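You operate a simulated robot arm through the tools that you are given. There is no shell and no other tool.

You are at the controls of a simulated robot arm. One attempt, no reset.

Task
Record five seconds or more of the Halbrix's busy channel, filter at NARROW.
Fine: switch on and turn till the green lamp lights; filter before you record; recorder and radio off after.

Only the result counts: the job must be done as asked and must still hold three seconds after the hand-in. Knocking over, shifting, dropping, spilling or breaking anything else fails it.

Robot
A 7-joint arm with a three-finger gripper, fixed in place. Base frame: the origin is at the foot of the arm, x ahead of it, y to its left, z up; the work surface is at about z = 740. Units: mm, degrees, N and s.
With the tool pointing down near the work surface it reaches from about 100 to 820 mm from the base axis. Its first joint turns from -166.0 to 166.0 degrees. Payload 2.94 kg.
The tool frame sits at the grasp point between the pads (the TCP): z along the fingers, y along the line on which they close. The tips reach 30 mm beyond it. The gripper opens to 132 mm. The gripper's body begins 107 mm behind the TCP.
Orientation is that of the tool frame in the base frame, as [roll, pitch, yaw] about the fixed x, y, z axes, in that order (R = Rz(yaw) Ry(pitch) Rx(roll)). With the fingers straight down and closing along the base's y, the tool's x points along the base's -x, its y along +y and its z along -z.

Tools
- The arm moves only by the tool nudge_tool. Its argument "series" is a list that holds one entry, the list of rows, each a list of 6 numbers: the shift along the base's x, y, z in mm, then the turn, a rotation vector about the base's x, y, z in degrees. In form: [[[x, y, z, rx, ry, rz], ...]]. A call has 1 to 20 rows; each row is the pose to reach, as a shift and turn from the pose commanded when the call began. "jaw" is the gripper command, from -1 (shut) to 1 (fully open), values between in proportion, set as the call begins (left out, the last holds). A row lasts 0.2 s, in which the tool goes at most 50 mm and 8.6 degrees; a call with a longer step from one row to the next is refused whole, and so is a gripper value outside its range. A pose out of reach is approached as far as the arm can. The call stops where the force on the tool passes 40 N (or 10 N more than at its start, if that is more) or the arm is blocked; 0.2 s more then pass. Each finger halts on what it meets, pressing with about 44 N; the grip force reading is that of the motor and also rises with nothing between the fingers. The clock runs only during rows and for 0.2 s after the last one: add rows that repeat a pose to give the fingers time. The reply holds the time, the measured pose of the TCP, the force on the tool along the base axes, the opening and the grip force, in the units named above and with some noise, with the torque about the TCP (base axes, N m) and any sound that the robot's microphone picked up.
- Cameras (640 x 400 px; columns grow to the right, rows downward): "scene" is fixed at [49.9, 649.2, 1813.1]; the picture's right is [-0.83, -0.56, 0.00], its down [-0.15, 0.22, -0.96] and it looks along [0.54, -0.80, -0.26] (base axes); focal length 355 px, centre (320, 200). "wrist" rides on the gripper at [72, 3, -144] in the tool frame; the picture's right is [-0.04, 1.00, 0.00], its down [-0.88, -0.04, -0.48] and it looks along [-0.48, -0.02, 0.88] (tool axes); focal length 256 px, centre (320, 200). There is no depth. A picture from a camera that has moved, and an enlarged one, comes with that camera's place and axes in the base frame and with its lens.
- get_image(camera): a new picture of that camera. The clock stands still meanwhile.
- move_column(by): slides the trunk up (or, below 0, down) by that many mm; the arm rides with it, the base frame stays. It gives what a move gives, with no picture.
- enlarge(camera, box): a new picture of the part [left, top, right, bottom] of that camera's present view, enlarged. The clock stands still meanwhile.
- sign_off(): hands the job in; it is judged then, once.

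Places have to be worked out from the pictures, the camera data and where the tool is seen. Open the gripper and draw the arm clear of the work before you hand the job in, unless the task says otherwise.

The tools are called after "Call:" by a JSON object that holds its "api" and its "payload". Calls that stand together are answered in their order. nudge_tool: Moves the arm, as the interface text tells. Its arguments: {"type":"object","properties":{"series":{"type":"array"},"jaw":{"type":"number"}},"required":["series"]} The other tools are called the same way: move_column (by) slides the trunk up or down; get_image (camera) takes a picture; enlarge (camera, box) takes an enlarged picture of a part of a camera's view; sign_off () hands the job in.

At the start:

```text
t: 0.0
eef_pos: [564.8, -158.6, 1484.9]
tool_rot: [-180.0, 0.1, -180.0]
contact_force: [0.1, 0.5, -0.5]
wrist_torque: [0.01, 0.01, -0.01]
opening: 132.1
finger_force: 0.0
trunk travel left (down, up): [-450.0, 90.0]
```

scene: 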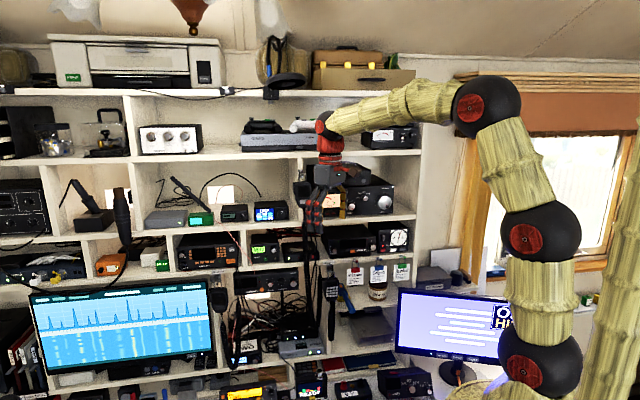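
wrist: 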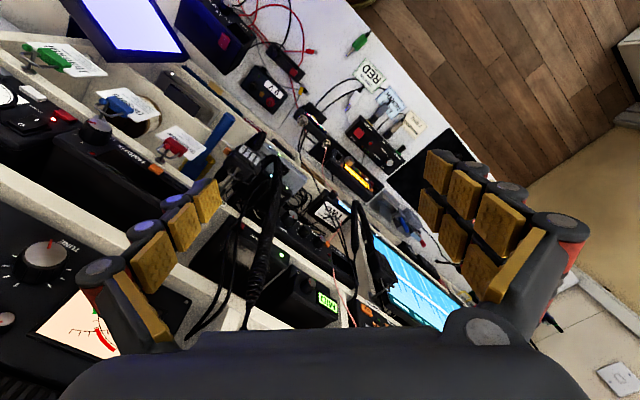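

The scene shows a ham-radio shelf wall with many devices; I need to find the "Halbrix" radio and the recorder. I'll enlarge several parts of both views first.

Call:
{"api": "enlarge", "payload": {"camera": "scene", "box": [280, 120, 440, 220]}}

Call:
{"api": "enlarge", "payload": {"camera": "scene", "box": [280, 200, 440, 300]}}

Call:
{"api": "enlarge", "payload": {"camera": "scene", "box": [200, 300, 440, 400]}}

Call:
{"api": "enlarge", "payload": {"camera": "scene", "box": [130, 160, 290, 260]}}

Call:
{"api": "enlarge", "payload": {"camera": "wrist", "box": [0, 200, 200, 400]}}

Call:
{"api": "enlarge", "payload": {"camera": "wrist", "box": [220, 0, 440, 240]}}

```text
4.00 times, centred on (360, 170) of scene
camera zoom: at [49.9, 649.2, 1813.1], right [-0.83, -0.56, 0.0], down [-0.15, 0.22, -0.96], along [0.54, -0.8, -0.26], focal length 1420 px, centre (160, 320)
```

zoom: 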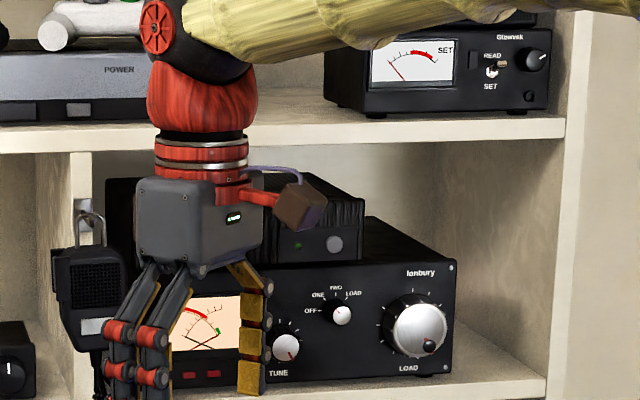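

```text
4.00 times, centred on (360, 250) of scene
camera zoom: at [49.9, 649.2, 1813.1], right [-0.83, -0.56, 0.0], down [-0.15, 0.22, -0.96], along [0.54, -0.8, -0.26], focal length 1420 px, centre (160, 0)
```

zoom: 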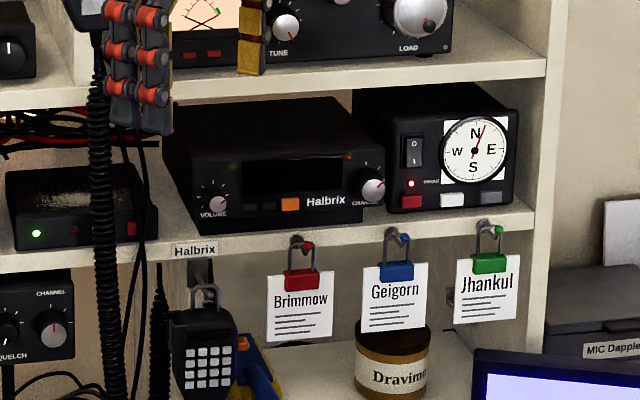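

```text
2.67 times, centred on (320, 350) of scene
camera zoom: at [49.9, 649.2, 1813.1], right [-0.83, -0.56, 0.0], down [-0.15, 0.22, -0.96], along [0.54, -0.8, -0.26], focal length 947 px, centre (320, -200)
```

zoom: 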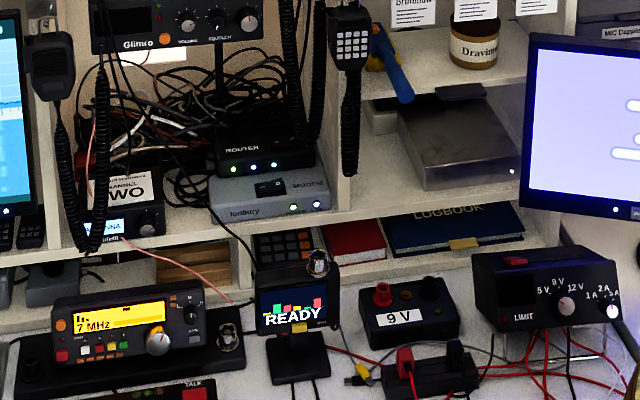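

```text
4.00 times, centred on (210, 210) of scene
camera zoom: at [49.9, 649.2, 1813.1], right [-0.83, -0.56, 0.0], down [-0.15, 0.22, -0.96], along [0.54, -0.8, -0.26], focal length 1420 px, centre (760, 160)
```

zoom: 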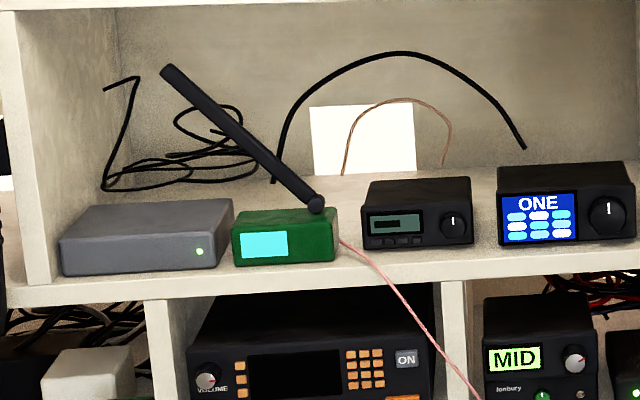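

```text
2.00 times, centred on (100, 300) of wrist
camera zoom: at [493.9, -156.3, 1629.0], right [0.04, 1.0, 0.0], down [0.88, -0.04, 0.48], along [0.48, -0.02, -0.88], focal length 512 px, centre (760, 0)
```

zoom: 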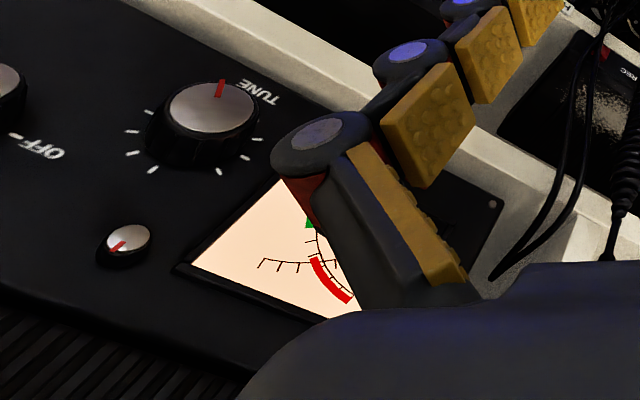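

```text
1.67 times, centred on (330, 120) of wrist
camera zoom: at [493.9, -156.3, 1629.0], right [0.04, 1.0, 0.0], down [0.88, -0.04, 0.48], along [0.48, -0.02, -0.88], focal length 427 px, centre (303, 333)
```

zoom: 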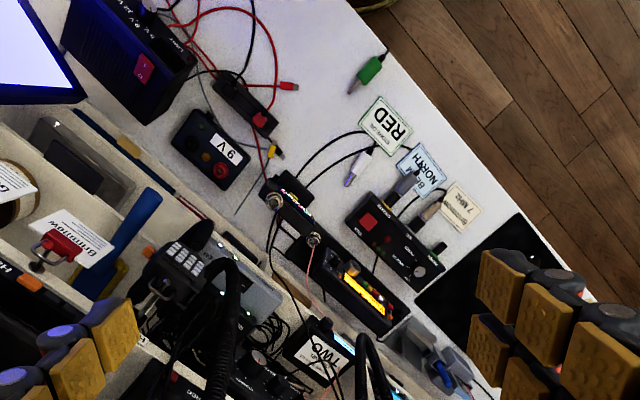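

Halbrix sits on the shelf below the Ionbury tuner, with a box (green LED, red button, "REC") to its left. I'll zoom tighter on the Halbrix, the REC box and the "MID" box.

Call:
{"api": "enlarge", "payload": {"camera": "scene", "box": [315, 220, 385, 264]}}

Call:
{"api": "enlarge", "payload": {"camera": "scene", "box": [240, 220, 330, 276]}}

Call:
{"api": "enlarge", "payload": {"camera": "scene", "box": [165, 225, 255, 281]}}

Call:
{"api": "enlarge", "payload": {"camera": "scene", "box": [200, 260, 300, 322]}}

Call:
{"api": "enlarge", "payload": {"camera": "scene", "box": [370, 220, 420, 251]}}

Call:
{"api": "enlarge", "payload": {"camera": "wrist", "box": [150, 140, 400, 340]}}

Call:
{"api": "enlarge", "payload": {"camera": "scene", "box": [340, 260, 440, 322]}}

Call:
{"api": "enlarge", "payload": {"camera": "scene", "box": [0, 220, 170, 300]}}

```text
9.09 times, centred on (350, 242) of scene
camera zoom: at [49.9, 649.2, 1813.1], right [-0.83, -0.56, 0.0], down [-0.15, 0.22, -0.96], along [0.54, -0.8, -0.26], focal length 3227 px, centre (47, -182)
```

zoom: 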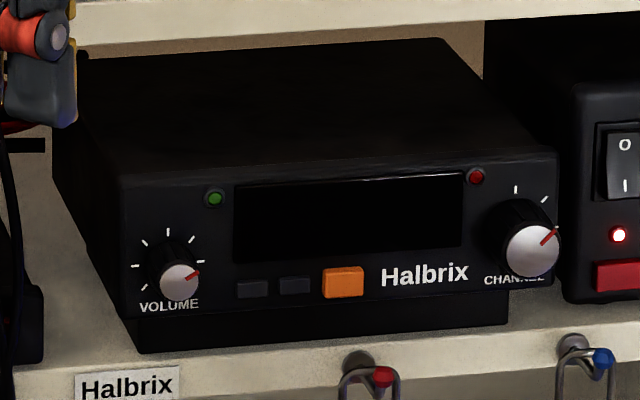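

```text
7.11 times, centred on (285, 248) of scene
camera zoom: at [49.9, 649.2, 1813.1], right [-0.83, -0.56, 0.0], down [-0.15, 0.22, -0.96], along [0.54, -0.8, -0.26], focal length 2524 px, centre (569, -141)
```

zoom: 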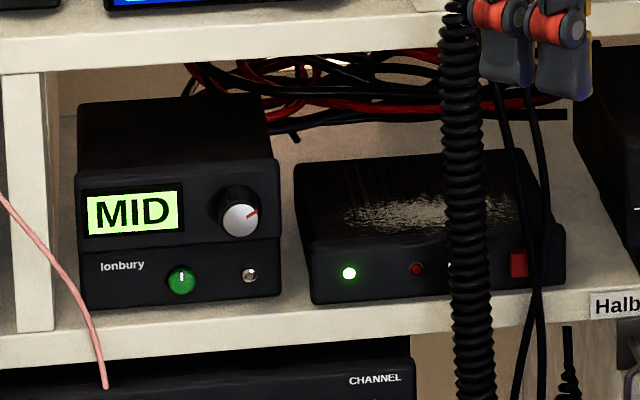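

```text
7.11 times, centred on (210, 253) of scene
camera zoom: at [49.9, 649.2, 1813.1], right [-0.83, -0.56, 0.0], down [-0.15, 0.22, -0.96], along [0.54, -0.8, -0.26], focal length 2524 px, centre (1102, -177)
```

zoom: 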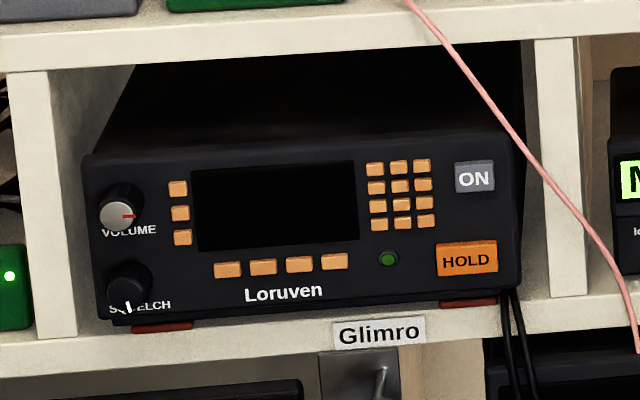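

```text
6.40 times, centred on (250, 291) of scene
camera zoom: at [49.9, 649.2, 1813.1], right [-0.83, -0.56, 0.0], down [-0.15, 0.22, -0.96], along [0.54, -0.8, -0.26], focal length 2272 px, centre (768, -382)
```

zoom: 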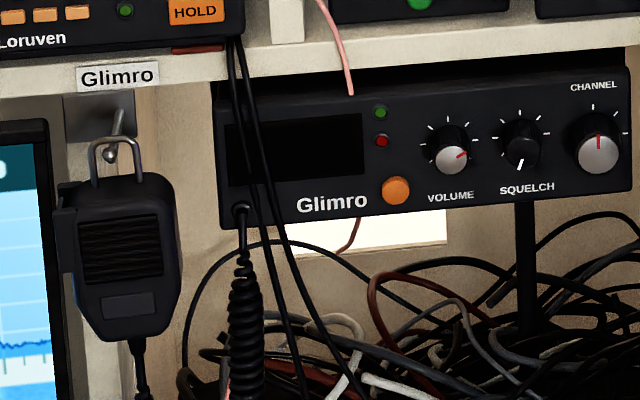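

```text
12.80 times, centred on (395, 236) of scene
camera zoom: at [49.9, 649.2, 1813.1], right [-0.83, -0.56, 0.0], down [-0.15, 0.22, -0.96], along [0.54, -0.8, -0.26], focal length 4544 px, centre (-640, -254)
```

zoom: 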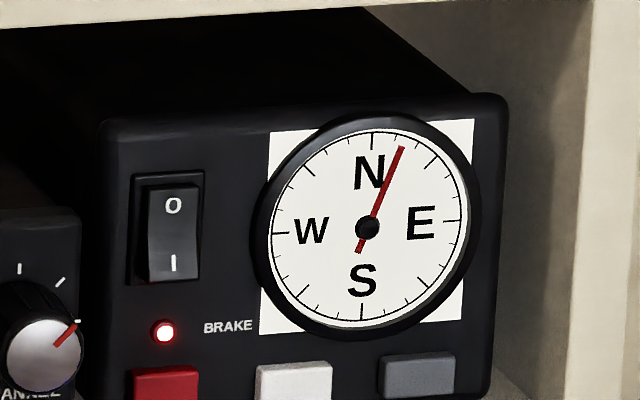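

```text
2.00 times, centred on (275, 240) of wrist
camera zoom: at [493.9, -156.3, 1629.0], right [0.04, 1.0, 0.0], down [0.88, -0.04, 0.48], along [0.48, -0.02, -0.88], focal length 512 px, centre (410, 120)
```

zoom: 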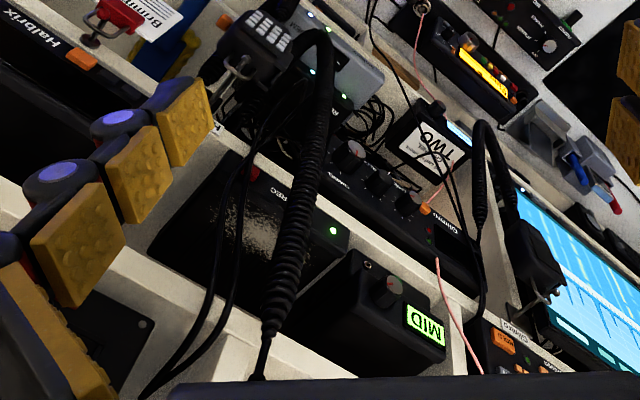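

```text
6.40 times, centred on (390, 291) of scene
camera zoom: at [49.9, 649.2, 1813.1], right [-0.83, -0.56, 0.0], down [-0.15, 0.22, -0.96], along [0.54, -0.8, -0.26], focal length 2272 px, centre (-128, -382)
```

zoom: 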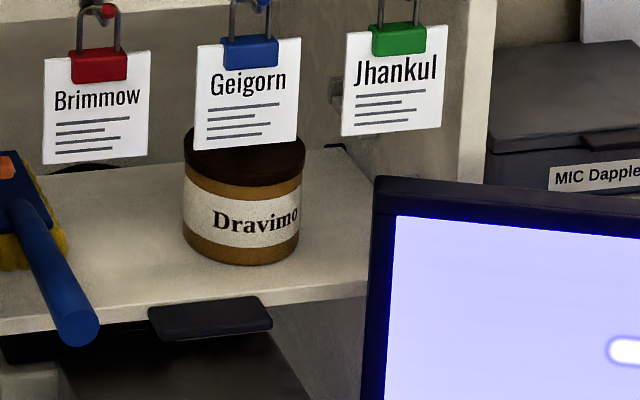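

```text
3.76 times, centred on (85, 260) of scene
camera zoom: at [49.9, 649.2, 1813.1], right [-0.83, -0.56, 0.0], down [-0.15, 0.22, -0.96], along [0.54, -0.8, -0.26], focal length 1336 px, centre (1205, -26)
```

zoom: 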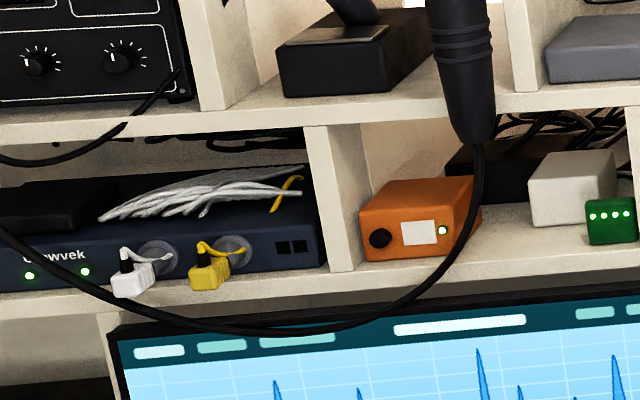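

Halbrix: orange key (power?), green/red lamps, CHANNEL knob at right; filter box shows MID with a knob; REC box beside it has a red button. The shelf face runs at 45° (into-shelf direction ≈ (0.71,-0.71,0)), with the panels about 725 mm deep. I'll back off from the shelf and begin turning the tool horizontal to face it.

Call:
{"api": "nudge_tool", "payload": {"series": [[[-20, 5, -10, 0, 0, 0], [-40, 10, -25, -2.7, -6.53, -2.7], [-60, 10, -40, -5.41, -13.06, -5.41], [-75, 8, -55, -8.12, -19.6, -8.12], [-90, 6, -70, -10.82, -26.13, -10.82], [-100, 4, -85, -13.53, -32.66, -13.53], [-110, 2, -100, -16.23, -39.19, -16.23], [-119, 0, -115, -18.94, -45.73, -18.94]]], "jaw": -1}}

```text
t: 1.8
eef_pos: [446.5, -159.0, 1370.9]
tool_rot: [-166.0, 48.0, 166.1]
contact_force: [-0.6, 0.3, -0.3]
wrist_torque: [-0.04, -0.05, 0.05]
opening: 0.2
finger_force: 1.3
trunk travel left (down, up): [-450.0, 90.0]
```

The move went cleanly and the gripper is shut. I'll finish the rotation so the tool points squarely into the shelf, lowering a little more.

Call:
{"api": "nudge_tool", "payload": {"series": [[[0, 0, -8, -2.7, -6.53, -2.7], [0, 0, -16, -5.41, -13.06, -5.41], [0, 0, -24, -8.12, -19.6, -8.12], [0, 0, -32, -10.82, -26.13, -10.82], [0, 0, -40, -13.53, -32.66, -13.53], [0, 0, -50, -16.23, -39.19, -16.23]]]}}

Call:
{"api": "get_image", "payload": {"camera": "wrist"}}

Call:
{"api": "get_image", "payload": {"camera": "scene"}}

```text
t: 3.2
eef_pos: [448.6, -156.4, 1317.8]
tool_rot: [-25.8, 89.9, -70.7]
contact_force: [0.4, 1.2, 1.2]
wrist_torque: [0.0, 0.03, -0.05]
opening: 0.1
finger_force: 28.8
trunk travel left (down, up): [-450.0, 90.0]
```

```text
taken
camera wrist: at [349.2, -54.9, 1246.8], right [0.7, 0.71, 0.04], down [-0.36, 0.31, 0.88], along [0.61, -0.63, 0.48], focal length 256 px, centre (320, 200)
```

wrist: 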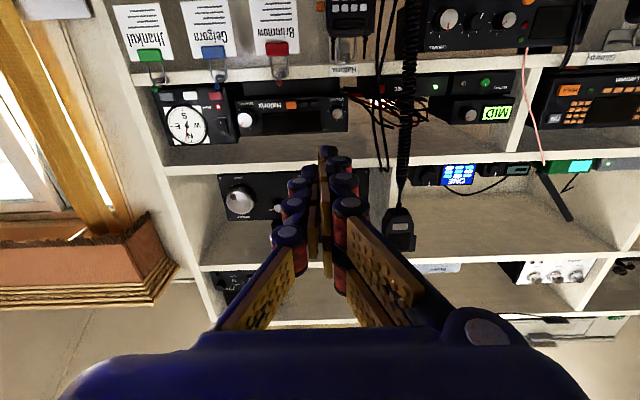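

```text
taken
```

scene: 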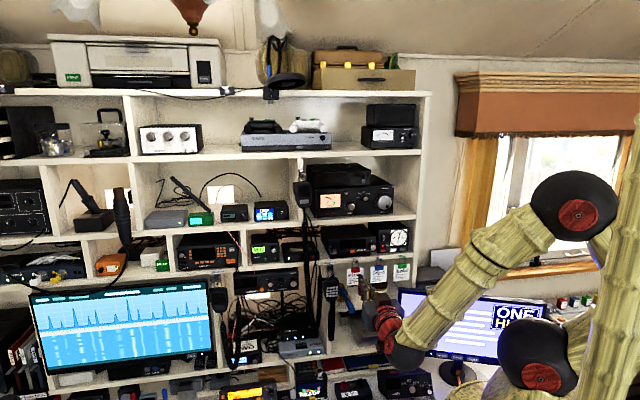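

The tool now faces the shelf (wrist picture is upside down). I'll enlarge the devices in both views to measure positions and read labels.

Call:
{"api": "enlarge", "payload": {"camera": "wrist", "box": [140, 70, 360, 150]}}

Call:
{"api": "enlarge", "payload": {"camera": "wrist", "box": [340, 60, 540, 180]}}

Call:
{"api": "enlarge", "payload": {"camera": "scene", "box": [280, 210, 360, 260]}}

Call:
{"api": "enlarge", "payload": {"camera": "scene", "box": [240, 220, 330, 276]}}

Call:
{"api": "enlarge", "payload": {"camera": "scene", "box": [250, 150, 420, 256]}}

```text
2.91 times, centred on (250, 110) of wrist
camera zoom: at [349.2, -54.9, 1246.8], right [0.7, 0.71, 0.04], down [-0.36, 0.31, 0.88], along [0.61, -0.63, 0.48], focal length 745 px, centre (524, 462)
```

zoom: 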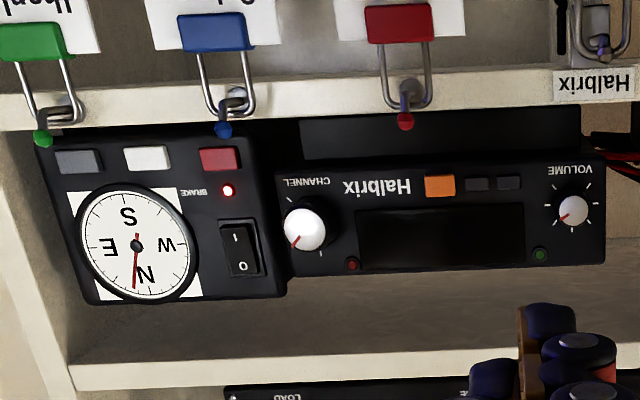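

```text
3.20 times, centred on (440, 120) of wrist
camera zoom: at [349.2, -54.9, 1246.8], right [0.7, 0.71, 0.04], down [-0.36, 0.31, 0.88], along [0.61, -0.63, 0.48], focal length 819 px, centre (-64, 456)
```

zoom: 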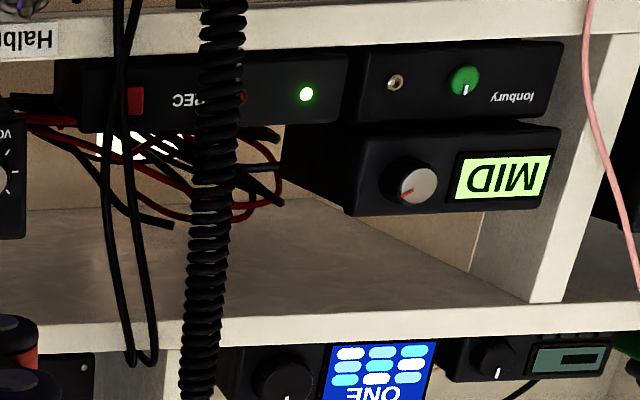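

```text
8.00 times, centred on (320, 235) of scene
camera zoom: at [49.9, 649.2, 1813.1], right [-0.83, -0.56, 0.0], down [-0.15, 0.22, -0.96], along [0.54, -0.8, -0.26], focal length 2840 px, centre (320, -80)
```

zoom: 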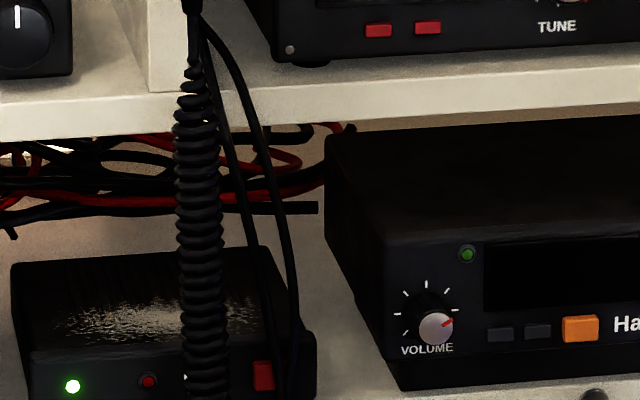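

```text
7.11 times, centred on (285, 248) of scene
camera zoom: at [49.9, 649.2, 1813.1], right [-0.83, -0.56, 0.0], down [-0.15, 0.22, -0.96], along [0.54, -0.8, -0.26], focal length 2524 px, centre (569, -141)
```

zoom: 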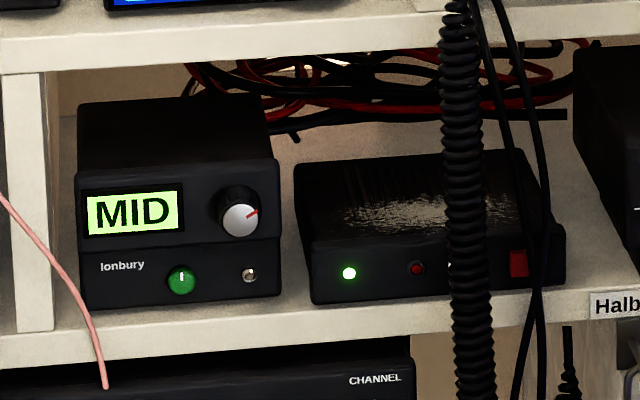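

```text
3.76 times, centred on (335, 203) of scene
camera zoom: at [49.9, 649.2, 1813.1], right [-0.83, -0.56, 0.0], down [-0.15, 0.22, -0.96], along [0.54, -0.8, -0.26], focal length 1336 px, centre (264, 189)
```

zoom: 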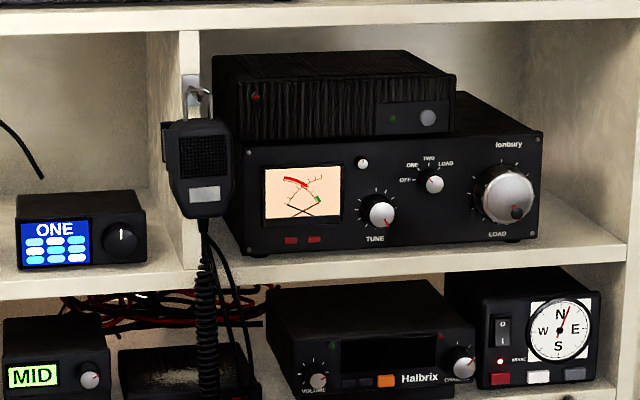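

Stereo puts the Halbrix orange key near depth 711 mm, z≈1307, the CHANNEL knob cap near depth 690, z≈1323. I'll move in closer (still about 100 mm off the panel) for better views.

Call:
{"api": "nudge_tool", "payload": {"series": [[[13, -29, 0, 0, 0, 0], [27, -59, 0, 0, 0, 0], [41, -89, 0, 0, 0, 0], [54, -118, 0, 0, 0, 0], [67.6, -147.5, 0, 0, 0, 0], [67.6, -147.5, 0, 0, 0, 0]]]}}

Call:
{"api": "get_image", "payload": {"camera": "wrist"}}

Call:
{"api": "get_image", "payload": {"camera": "scene"}}

```text
t: 4.6
eef_pos: [513.3, -306.9, 1320.1]
tool_rot: [-30.1, 90.0, -75.1]
contact_force: [-0.5, 0.7, -0.6]
wrist_torque: [0.0, -0.04, -0.01]
opening: 0.0
finger_force: 28.7
trunk travel left (down, up): [-450.0, 90.0]
```

```text
taken
camera wrist: at [414.1, -202.4, 1248.4], right [0.71, 0.71, 0.04], down [-0.36, 0.31, 0.88], along [0.61, -0.64, 0.48], focal length 256 px, centre (320, 200)
```

wrist: 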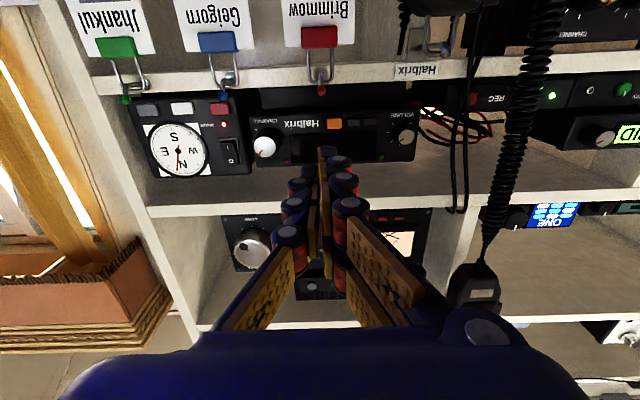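

```text
taken
```

scene: 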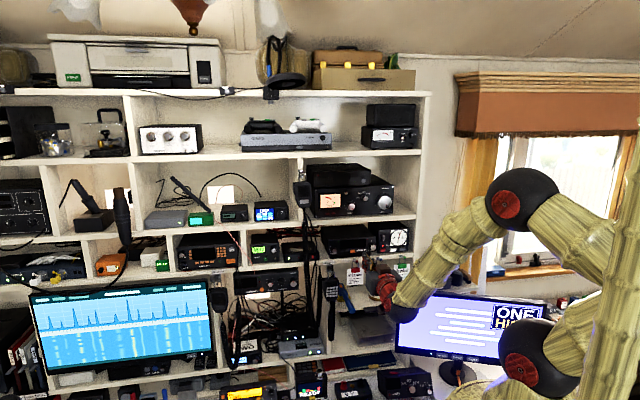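

Clear so far. I'll zoom in on the Halbrix front and the recorder/filter in the wrist view.

Call:
{"api": "enlarge", "payload": {"camera": "wrist", "box": [230, 70, 430, 190]}}

Call:
{"api": "enlarge", "payload": {"camera": "wrist", "box": [440, 60, 640, 180]}}

Call:
{"api": "enlarge", "payload": {"camera": "scene", "box": [330, 220, 440, 330]}}

```text
3.20 times, centred on (330, 130) of wrist
camera zoom: at [414.1, -202.4, 1248.4], right [0.71, 0.71, 0.04], down [-0.36, 0.31, 0.88], along [0.61, -0.64, 0.48], focal length 819 px, centre (288, 424)
```

zoom: 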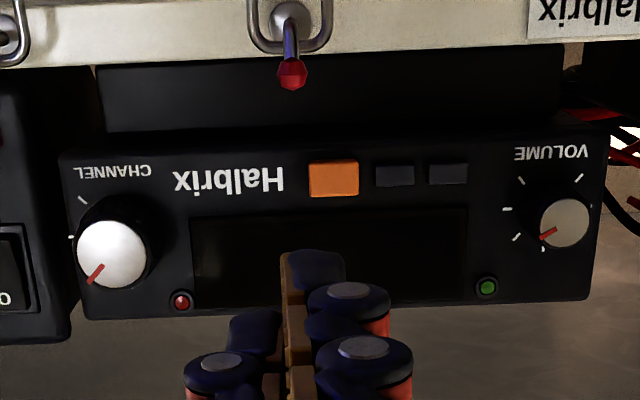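

```text
3.20 times, centred on (540, 120) of wrist
camera zoom: at [414.1, -202.4, 1248.4], right [0.71, 0.71, 0.04], down [-0.36, 0.31, 0.88], along [0.61, -0.64, 0.48], focal length 819 px, centre (-384, 456)
```

zoom: 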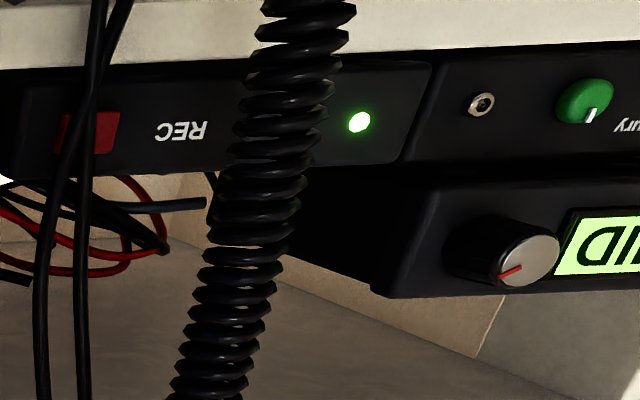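

```text
3.64 times, centred on (385, 275) of scene
camera zoom: at [49.9, 649.2, 1813.1], right [-0.83, -0.56, 0.0], down [-0.15, 0.22, -0.96], along [0.54, -0.8, -0.26], focal length 1291 px, centre (84, -73)
```

zoom: 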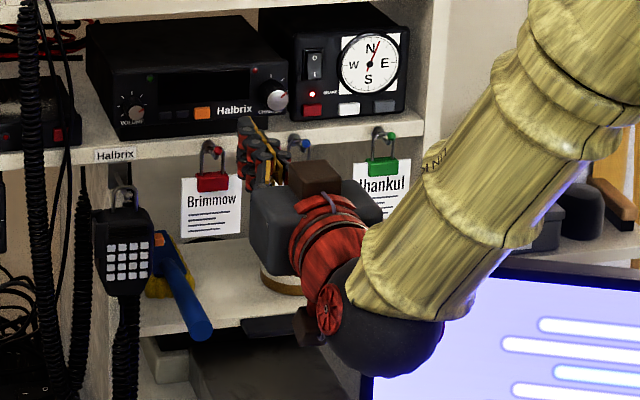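

Triangulating: orange key at about depth 711, r −162, z 1307; CHANNEL knob cap at depth 689, r −91, z 1323; REC button depth 720, z 1290. I'll bring the closed fingertips to ~20 mm in front of the orange key and check alignment.

Call:
{"api": "nudge_tool", "payload": {"series": [[[20, -14, -5, 0, 0, 0], [40, -28, -9, 0, 0, 0], [55, -38, -13, 0, 0, 0], [67.1, -46.7, -13, 0, 0, 0], [67.1, -46.7, -13, 0, 0, 0]]]}}

Call:
{"api": "enlarge", "payload": {"camera": "wrist", "box": [200, 50, 440, 200]}}

Call:
{"api": "enlarge", "payload": {"camera": "scene", "box": [315, 215, 395, 265]}}

```text
t: 5.8
eef_pos: [582.0, -352.6, 1307.6]
tool_rot: [90.5, 90.0, 45.6]
contact_force: [0.7, -0.4, 0.6]
wrist_torque: [-0.01, 0.0, -0.02]
opening: 0.0
finger_force: 28.5
trunk travel left (down, up): [-450.0, 90.0]
```

```text
2.67 times, centred on (320, 125) of wrist
camera zoom: at [482.6, -248.7, 1234.9], right [0.71, 0.71, 0.04], down [-0.36, 0.31, 0.88], along [0.61, -0.64, 0.48], focal length 683 px, centre (320, 400)
```

zoom: 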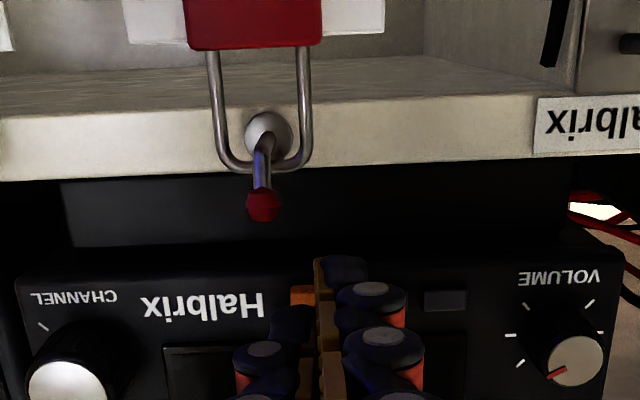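

```text
8.00 times, centred on (355, 240) of scene
camera zoom: at [49.9, 649.2, 1813.1], right [-0.83, -0.56, 0.0], down [-0.15, 0.22, -0.96], along [0.54, -0.8, -0.26], focal length 2840 px, centre (40, -120)
```

zoom: 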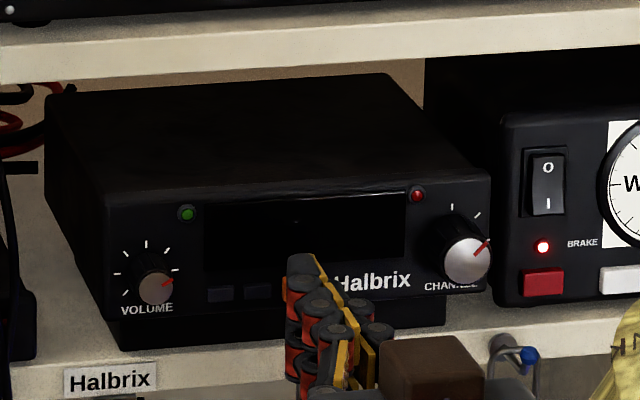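

The gripper looks like it has more than two visible fingers (some offset vertically). I'll zoom in tightly to understand where the fingertips really are relative to the orange key.

Call:
{"api": "enlarge", "payload": {"camera": "scene", "box": [340, 240, 380, 265]}}

Call:
{"api": "enlarge", "payload": {"camera": "wrist", "box": [260, 120, 400, 260]}}

Call:
{"api": "enlarge", "payload": {"camera": "scene", "box": [335, 240, 415, 310]}}

Call:
{"api": "get_image", "payload": {"camera": "wrist"}}

```text
16.00 times, centred on (360, 252) of scene
camera zoom: at [49.9, 649.2, 1813.1], right [-0.83, -0.56, 0.0], down [-0.15, 0.22, -0.96], along [0.54, -0.8, -0.26], focal length 5680 px, centre (-320, -640)
```

zoom: 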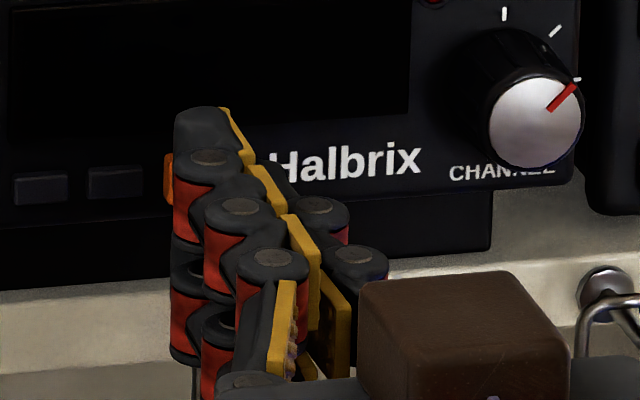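

```text
2.86 times, centred on (330, 190) of wrist
camera zoom: at [482.6, -248.7, 1234.9], right [0.71, 0.71, 0.04], down [-0.36, 0.31, 0.88], along [0.61, -0.64, 0.48], focal length 731 px, centre (291, 229)
```

zoom: 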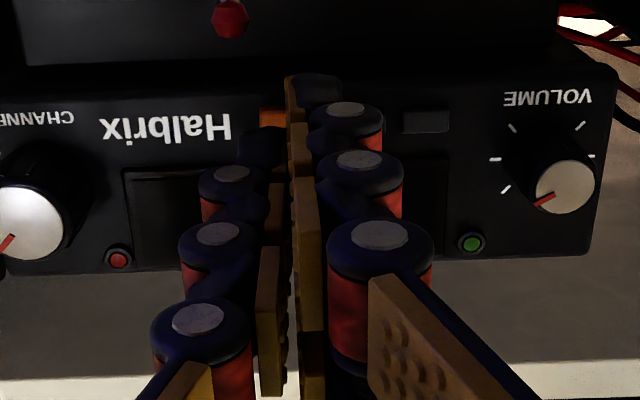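

```text
5.71 times, centred on (375, 275) of scene
camera zoom: at [49.9, 649.2, 1813.1], right [-0.83, -0.56, 0.0], down [-0.15, 0.22, -0.96], along [0.54, -0.8, -0.26], focal length 2029 px, centre (6, -229)
```

zoom: 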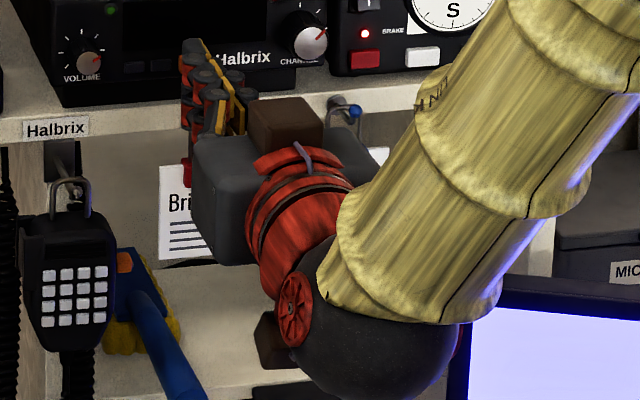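

```text
taken
camera wrist: at [482.6, -248.7, 1234.9], right [0.71, 0.71, 0.04], down [-0.36, 0.31, 0.88], along [0.61, -0.64, 0.48], focal length 256 px, centre (320, 200)
```

wrist: 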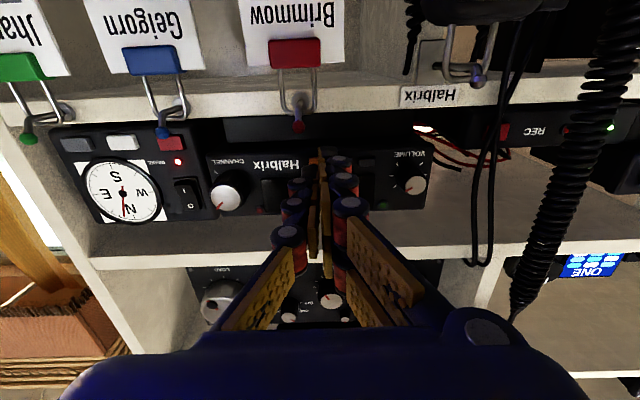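

Fingertips are laterally and vertically aligned with the orange key (within ~1–2 mm). I'll advance slowly to press it and look at the force before withdrawing.

Call:
{"api": "nudge_tool", "payload": {"series": [[[5.66, -5.66, 0, 0, 0, 0], [9.9, -9.9, 0, 0, 0, 0], [12.73, -12.73, 0, 0, 0, 0], [14.85, -14.85, 0, 0, 0, 0], [16.26, -16.26, 0, 0, 0, 0]]]}}

Call:
{"api": "enlarge", "payload": {"camera": "scene", "box": [315, 215, 395, 265]}}

```text
t: 7.0
eef_pos: [592.9, -364.4, 1305.9]
tool_rot: [-98.9, 89.9, -143.9]
contact_force: [-24.4, 23.7, 8.8]
wrist_torque: [-0.5, -0.59, 0.16]
opening: 6.0
finger_force: 28.8
trunk travel left (down, up): [-450.0, 90.0]
heard: click
stopped in row 5: the force on the tool passed its limit at 41 N (the readings are from after the stop); the commanded pose is now the measured one
```

```text
8.00 times, centred on (355, 240) of scene
camera zoom: at [49.9, 649.2, 1813.1], right [-0.83, -0.56, 0.0], down [-0.15, 0.22, -0.96], along [0.54, -0.8, -0.26], focal length 2840 px, centre (40, -120)
```

zoom: 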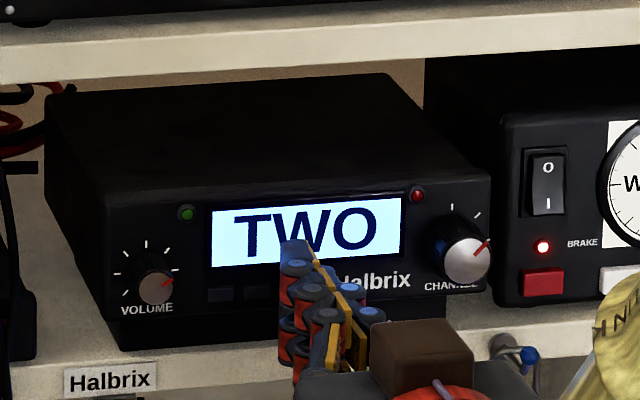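

A click and the Halbrix display lit "TWO" — it's on. I'll back straight off and look at the lamps from the wrist camera.

Call:
{"api": "nudge_tool", "payload": {"series": [[[-5.66, 5.66, 0, 0, 0, 0], [-14, 14, 1, 0, 0, 0], [-35, 35, 1, 0, 0, 0], [-60, 60, 1, 0, 0, 0], [-80, 80, 1, 0, 0, 0]]]}}

Call:
{"api": "enlarge", "payload": {"camera": "scene", "box": [315, 215, 395, 265]}}

Call:
{"api": "enlarge", "payload": {"camera": "wrist", "box": [200, 60, 440, 210]}}

```text
t: 8.2
eef_pos: [517.5, -288.6, 1303.1]
tool_rot: [-156.0, 89.7, 158.9]
contact_force: [0.5, 0.7, -0.3]
wrist_torque: [0.01, 0.03, 0.01]
opening: 0.0
finger_force: 28.9
trunk travel left (down, up): [-450.0, 90.0]
```

```text
8.00 times, centred on (355, 240) of scene
camera zoom: at [49.9, 649.2, 1813.1], right [-0.83, -0.56, 0.0], down [-0.15, 0.22, -0.96], along [0.54, -0.8, -0.26], focal length 2840 px, centre (40, -120)
```

zoom: 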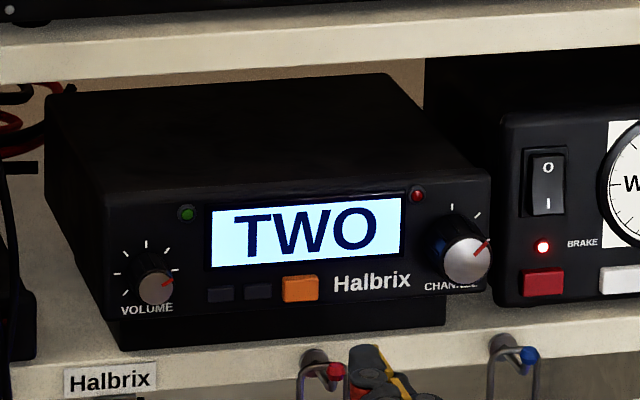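

```text
2.67 times, centred on (320, 135) of wrist
camera zoom: at [417.6, -184.8, 1233.3], right [0.71, 0.71, 0.04], down [-0.36, 0.31, 0.88], along [0.61, -0.64, 0.47], focal length 683 px, centre (320, 373)
```

zoom: 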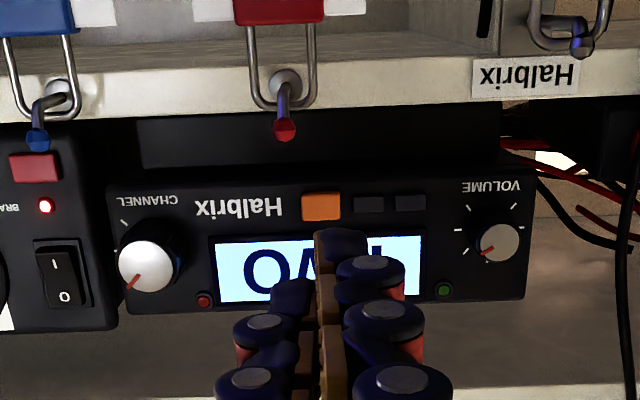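

Radio is on, channel TWO, green lamp dark. The contact torque suggests the two +y fingers sit above/below the axis and the single finger opposite, so I'll grip the CHANNEL knob with all three. Moving in front of the knob with ~44 mm opening to check alignment.

Call:
{"api": "nudge_tool", "payload": {"series": [[[-8, -25, 5, 0, 0, 0], [-16, -50, 11, 0, 0, 0], [-24.3, -75.5, 16, 0, 0, 0], [-24.3, -75.5, 16, 0, 0, 0], [-24.3, -75.5, 16, 0, 0, 0]]], "jaw": -0.33}}

Call:
{"api": "get_image", "payload": {"camera": "wrist"}}

Call:
{"api": "enlarge", "payload": {"camera": "wrist", "box": [220, 80, 420, 205]}}

Call:
{"api": "enlarge", "payload": {"camera": "scene", "box": [340, 215, 420, 265]}}

```text
t: 9.4
eef_pos: [493.2, -361.2, 1320.8]
tool_rot: [-165.7, 89.6, 148.7]
contact_force: [-0.3, 0.0, -0.2]
wrist_torque: [-0.02, 0.0, -0.01]
opening: 44.1
finger_force: 0.0
out of reach, approached as far as the arm can: row 3, 4
trunk travel left (down, up): [-450.0, 90.0]
```

```text
taken
camera wrist: at [394.6, -257.5, 1249.8], right [0.71, 0.7, 0.04], down [-0.36, 0.31, 0.88], along [0.6, -0.64, 0.47], focal length 256 px, centre (320, 200)
```

wrist: 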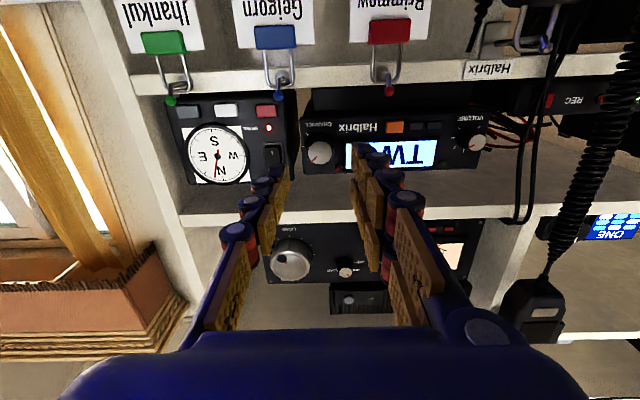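

```text
3.20 times, centred on (320, 142) of wrist
camera zoom: at [394.6, -257.5, 1249.8], right [0.71, 0.7, 0.04], down [-0.36, 0.31, 0.88], along [0.6, -0.64, 0.47], focal length 819 px, centre (320, 384)
```

zoom: 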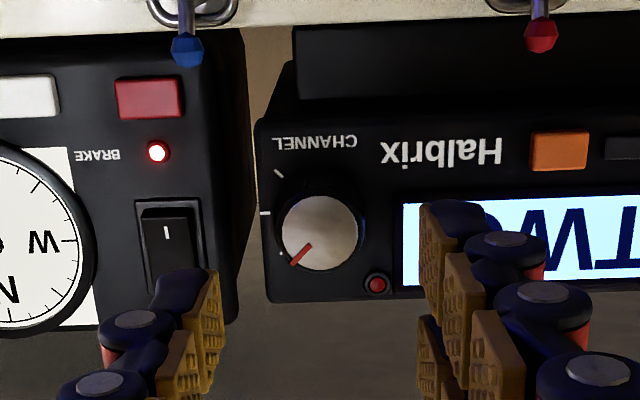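

```text
8.00 times, centred on (380, 240) of scene
camera zoom: at [49.9, 649.2, 1813.1], right [-0.83, -0.56, 0.0], down [-0.15, 0.22, -0.96], along [0.54, -0.8, -0.26], focal length 2840 px, centre (-160, -120)
```

zoom: 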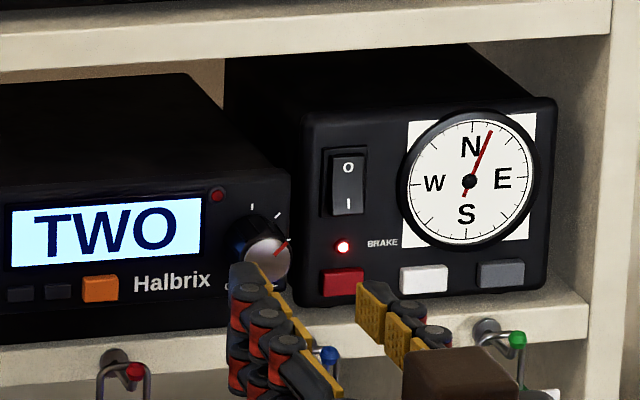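

The controller flagged rows 3–4 as near the reach limit and the pose is off by ~5 mm. I'll look at the whole arm configuration before deciding whether to shift the trunk.

Call:
{"api": "get_image", "payload": {"camera": "scene"}}

Call:
{"api": "nudge_tool", "payload": {"series": [[[0, 0, 0, 0, 0, 0], [0, 0, 0, 0, 0, 0]]]}}

```text
taken
```

scene: 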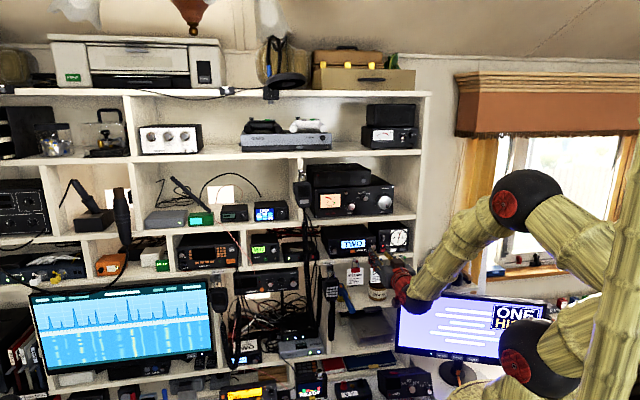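

```text
t: 10.1
eef_pos: [493.7, -362.8, 1319.4]
tool_rot: [-164.1, 89.6, 150.5]
contact_force: [-0.6, -0.4, -0.5]
wrist_torque: [-0.03, 0.0, 0.0]
opening: 44.0
finger_force: 0.0
trunk travel left (down, up): [-450.0, 90.0]
```

The arm is strongly folded here (shoulder about level with the tool), so the reach limit is from folding. I'll slide left where it's less folded, then lower the trunk in stages while raising the tool relative to it.

Call:
{"api": "nudge_tool", "payload": {"series": [[[25, 25, 0, 0, 0, 0], [55, 55, 0, 0, 0, 0], [85, 85, 0, 0, 0, 0], [111, 111, 0, 0, 0, 0], [111, 111, 0, 0, 0, 0], [111, 111, 0, 0, 0, 0]]]}}

Call:
{"api": "move_column", "payload": {"by": -70}}

```text
t: 11.4
eef_pos: [604.2, -249.8, 1322.6]
tool_rot: [-158.1, 89.8, 156.9]
contact_force: [-0.3, -0.1, 0.0]
wrist_torque: [0.01, -0.03, -0.03]
opening: 44.5
finger_force: 0.1
trunk travel left (down, up): [-450.0, 90.0]
```

```text
t: 12.5
eef_pos: [603.5, -250.9, 1252.3]
tool_rot: [-160.7, 89.8, 154.3]
contact_force: [-0.6, 0.3, 1.3]
wrist_torque: [-0.01, 0.01, -0.02]
opening: 44.2
finger_force: 0.1
trunk travel left (down, up): [-380.0, 160.0]
```

The column moved cleanly. Now raise the tool ~100 mm, then lower the column again.

Call:
{"api": "nudge_tool", "payload": {"series": [[[0, 0, 30, 0, 0, 0], [0, 0, 65, 0, 0, 0], [0, 0, 100, 0, 0, 0], [0, 0, 100, 0, 0, 0]]]}}

Call:
{"api": "move_column", "payload": {"by": -100}}

Call:
{"api": "nudge_tool", "payload": {"series": [[[0, 0, 30, 0, 0, 0], [0, 0, 65, 0, 0, 0], [0, 0, 100, 0, 0, 0], [0, 0, 100, 0, 0, 0]]]}}

Call:
{"api": "move_column", "payload": {"by": -90}}

Call:
{"api": "nudge_tool", "payload": {"series": [[[0, 0, 20, 0, 0, 0], [0, 0, 40, 0, 0, 0], [0, 0, 63, 0, 0, 0], [0, 0, 63, 0, 0, 0]]]}}

Call:
{"api": "get_image", "payload": {"camera": "scene"}}

```text
t: 13.5
eef_pos: [602.8, -251.3, 1352.7]
tool_rot: [-156.8, 89.7, 158.3]
contact_force: [-0.3, -0.1, -0.4]
wrist_torque: [0.01, 0.01, -0.01]
opening: 44.2
finger_force: 0.1
trunk travel left (down, up): [-380.0, 160.0]
```

```text
t: 14.9
eef_pos: [602.8, -251.1, 1253.3]
tool_rot: [-160.4, 89.8, 154.7]
contact_force: [0.5, -0.2, -0.1]
wrist_torque: [0.02, 0.02, -0.02]
opening: 44.3
finger_force: 0.0
trunk travel left (down, up): [-280.0, 260.0]
```

```text
t: 15.9
eef_pos: [602.1, -252.0, 1353.8]
tool_rot: [-157.0, 89.8, 158.0]
contact_force: [-0.2, -0.1, 0.3]
wrist_torque: [0.0, 0.0, 0.01]
opening: 44.3
finger_force: 0.1
trunk travel left (down, up): [-280.0, 260.0]
```

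```text
t: 17.1
eef_pos: [601.9, -251.7, 1264.1]
tool_rot: [-160.1, 89.7, 154.9]
contact_force: [0.3, -0.3, -0.2]
wrist_torque: [0.01, -0.01, -0.01]
opening: 44.2
finger_force: 0.1
trunk travel left (down, up): [-190.0, 350.0]
```

```text
t: 18.1
eef_pos: [603.1, -253.3, 1325.8]
tool_rot: [-161.7, 89.7, 153.3]
contact_force: [-0.1, 0.2, 0.5]
wrist_torque: [0.02, -0.02, 0.02]
opening: 44.1
finger_force: 0.1
trunk travel left (down, up): [-190.0, 350.0]
```

```text
taken
```

scene: 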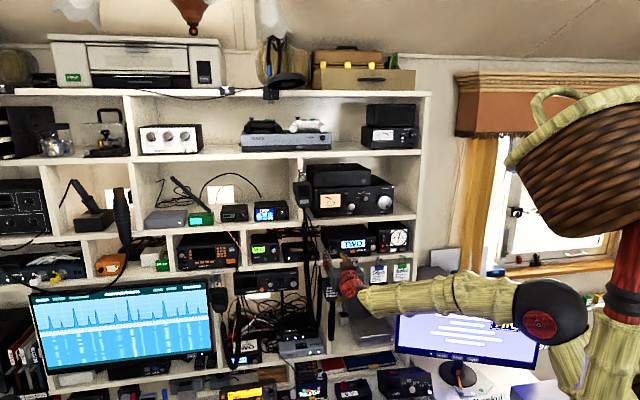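

Now the forearm is nearly level and unfolded. I'll slide right to line up with the CHANNEL knob again.

Call:
{"api": "nudge_tool", "payload": {"series": [[[-25, -25, 0, 0, 0, 0], [-55, -55, -1, 0, 0, 0], [-85, -85, -2, 0, 0, 0], [-111, -111, -2.5, 0, 0, 0], [-111, -111, -2.5, 0, 0, 0], [-111, -111, -2.5, 0, 0, 0]]]}}

Call:
{"api": "enlarge", "payload": {"camera": "wrist", "box": [220, 80, 420, 205]}}

Call:
{"api": "enlarge", "payload": {"camera": "scene", "box": [340, 215, 420, 265]}}

```text
t: 19.5
eef_pos: [492.8, -361.7, 1324.4]
tool_rot: [-158.3, 89.6, 156.7]
contact_force: [-0.3, -0.7, -0.4]
wrist_torque: [0.0, -0.01, 0.01]
opening: 44.3
finger_force: 0.0
trunk travel left (down, up): [-190.0, 350.0]
```

```text
3.20 times, centred on (320, 142) of wrist
camera zoom: at [392.9, -259.1, 1253.4], right [0.71, 0.71, 0.04], down [-0.36, 0.31, 0.88], along [0.61, -0.64, 0.47], focal length 819 px, centre (320, 384)
```

zoom: 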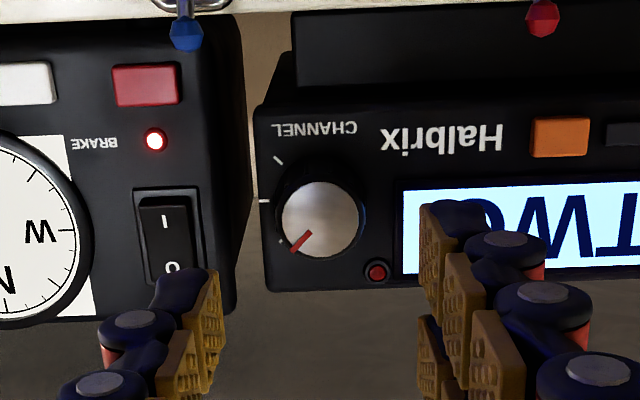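

```text
8.00 times, centred on (380, 240) of scene
camera zoom: at [49.9, 649.2, 1813.1], right [-0.83, -0.56, 0.0], down [-0.15, 0.22, -0.96], along [0.54, -0.8, -0.26], focal length 2840 px, centre (-160, -120)
```

zoom: 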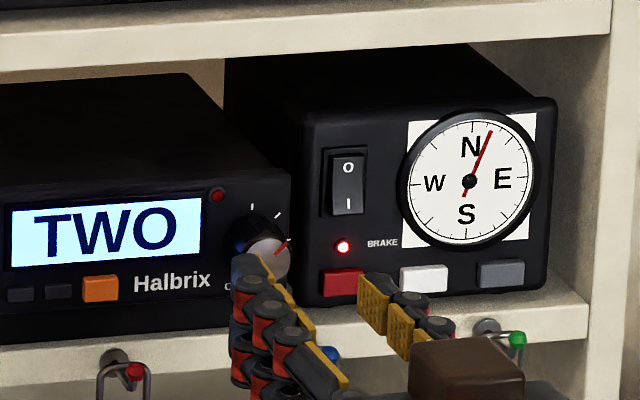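

TCP is centred on the knob laterally and ~1.7 mm high. I'll narrow the opening to 38 mm and advance so the fingertips straddle the knob (tips ~10 mm short of the panel).

Call:
{"api": "nudge_tool", "payload": {"series": [[[10, -10, -1.5, 0, 0, 0], [20, -20, -1.5, 0, 0, 0], [30, -30, -1.5, 0, 0, 0], [38, -38, -1.5, 0, 0, 0], [45, -45, -1.5, 0, 0, 0], [45, -45, -1.5, 0, 0, 0]]], "jaw": -0.424}}

Call:
{"api": "enlarge", "payload": {"camera": "wrist", "box": [220, 80, 420, 205]}}

Call:
{"api": "enlarge", "payload": {"camera": "scene", "box": [350, 225, 400, 257]}}

```text
t: 20.9
eef_pos: [535.6, -409.3, 1322.3]
tool_rot: [-157.6, 89.6, 157.6]
contact_force: [0.6, -0.4, -0.4]
wrist_torque: [-0.03, -0.05, 0.01]
opening: 37.8
finger_force: 0.1
trunk travel left (down, up): [-190.0, 350.0]
```

```text
3.20 times, centred on (320, 142) of wrist
camera zoom: at [436.4, -304.8, 1252.4], right [0.71, 0.71, 0.04], down [-0.36, 0.31, 0.88], along [0.61, -0.64, 0.47], focal length 819 px, centre (320, 384)
```

zoom: 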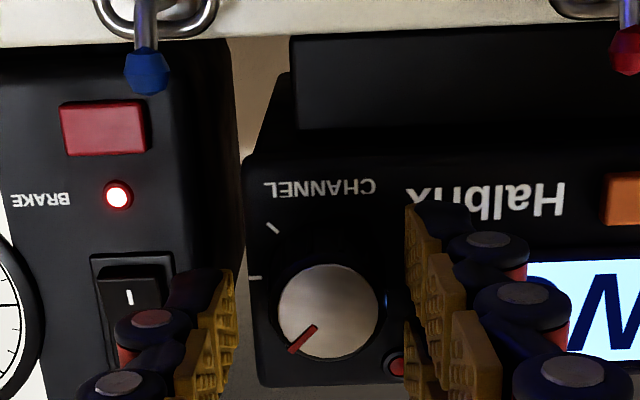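

```text
12.50 times, centred on (375, 241) of scene
camera zoom: at [49.9, 649.2, 1813.1], right [-0.83, -0.56, 0.0], down [-0.15, 0.22, -0.96], along [0.54, -0.8, -0.26], focal length 4438 px, centre (-368, -312)
```

zoom: 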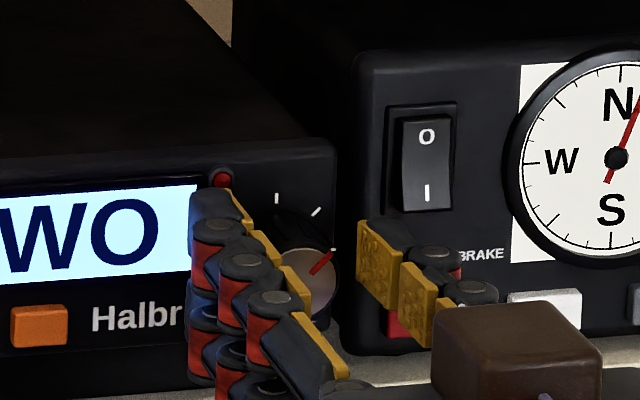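

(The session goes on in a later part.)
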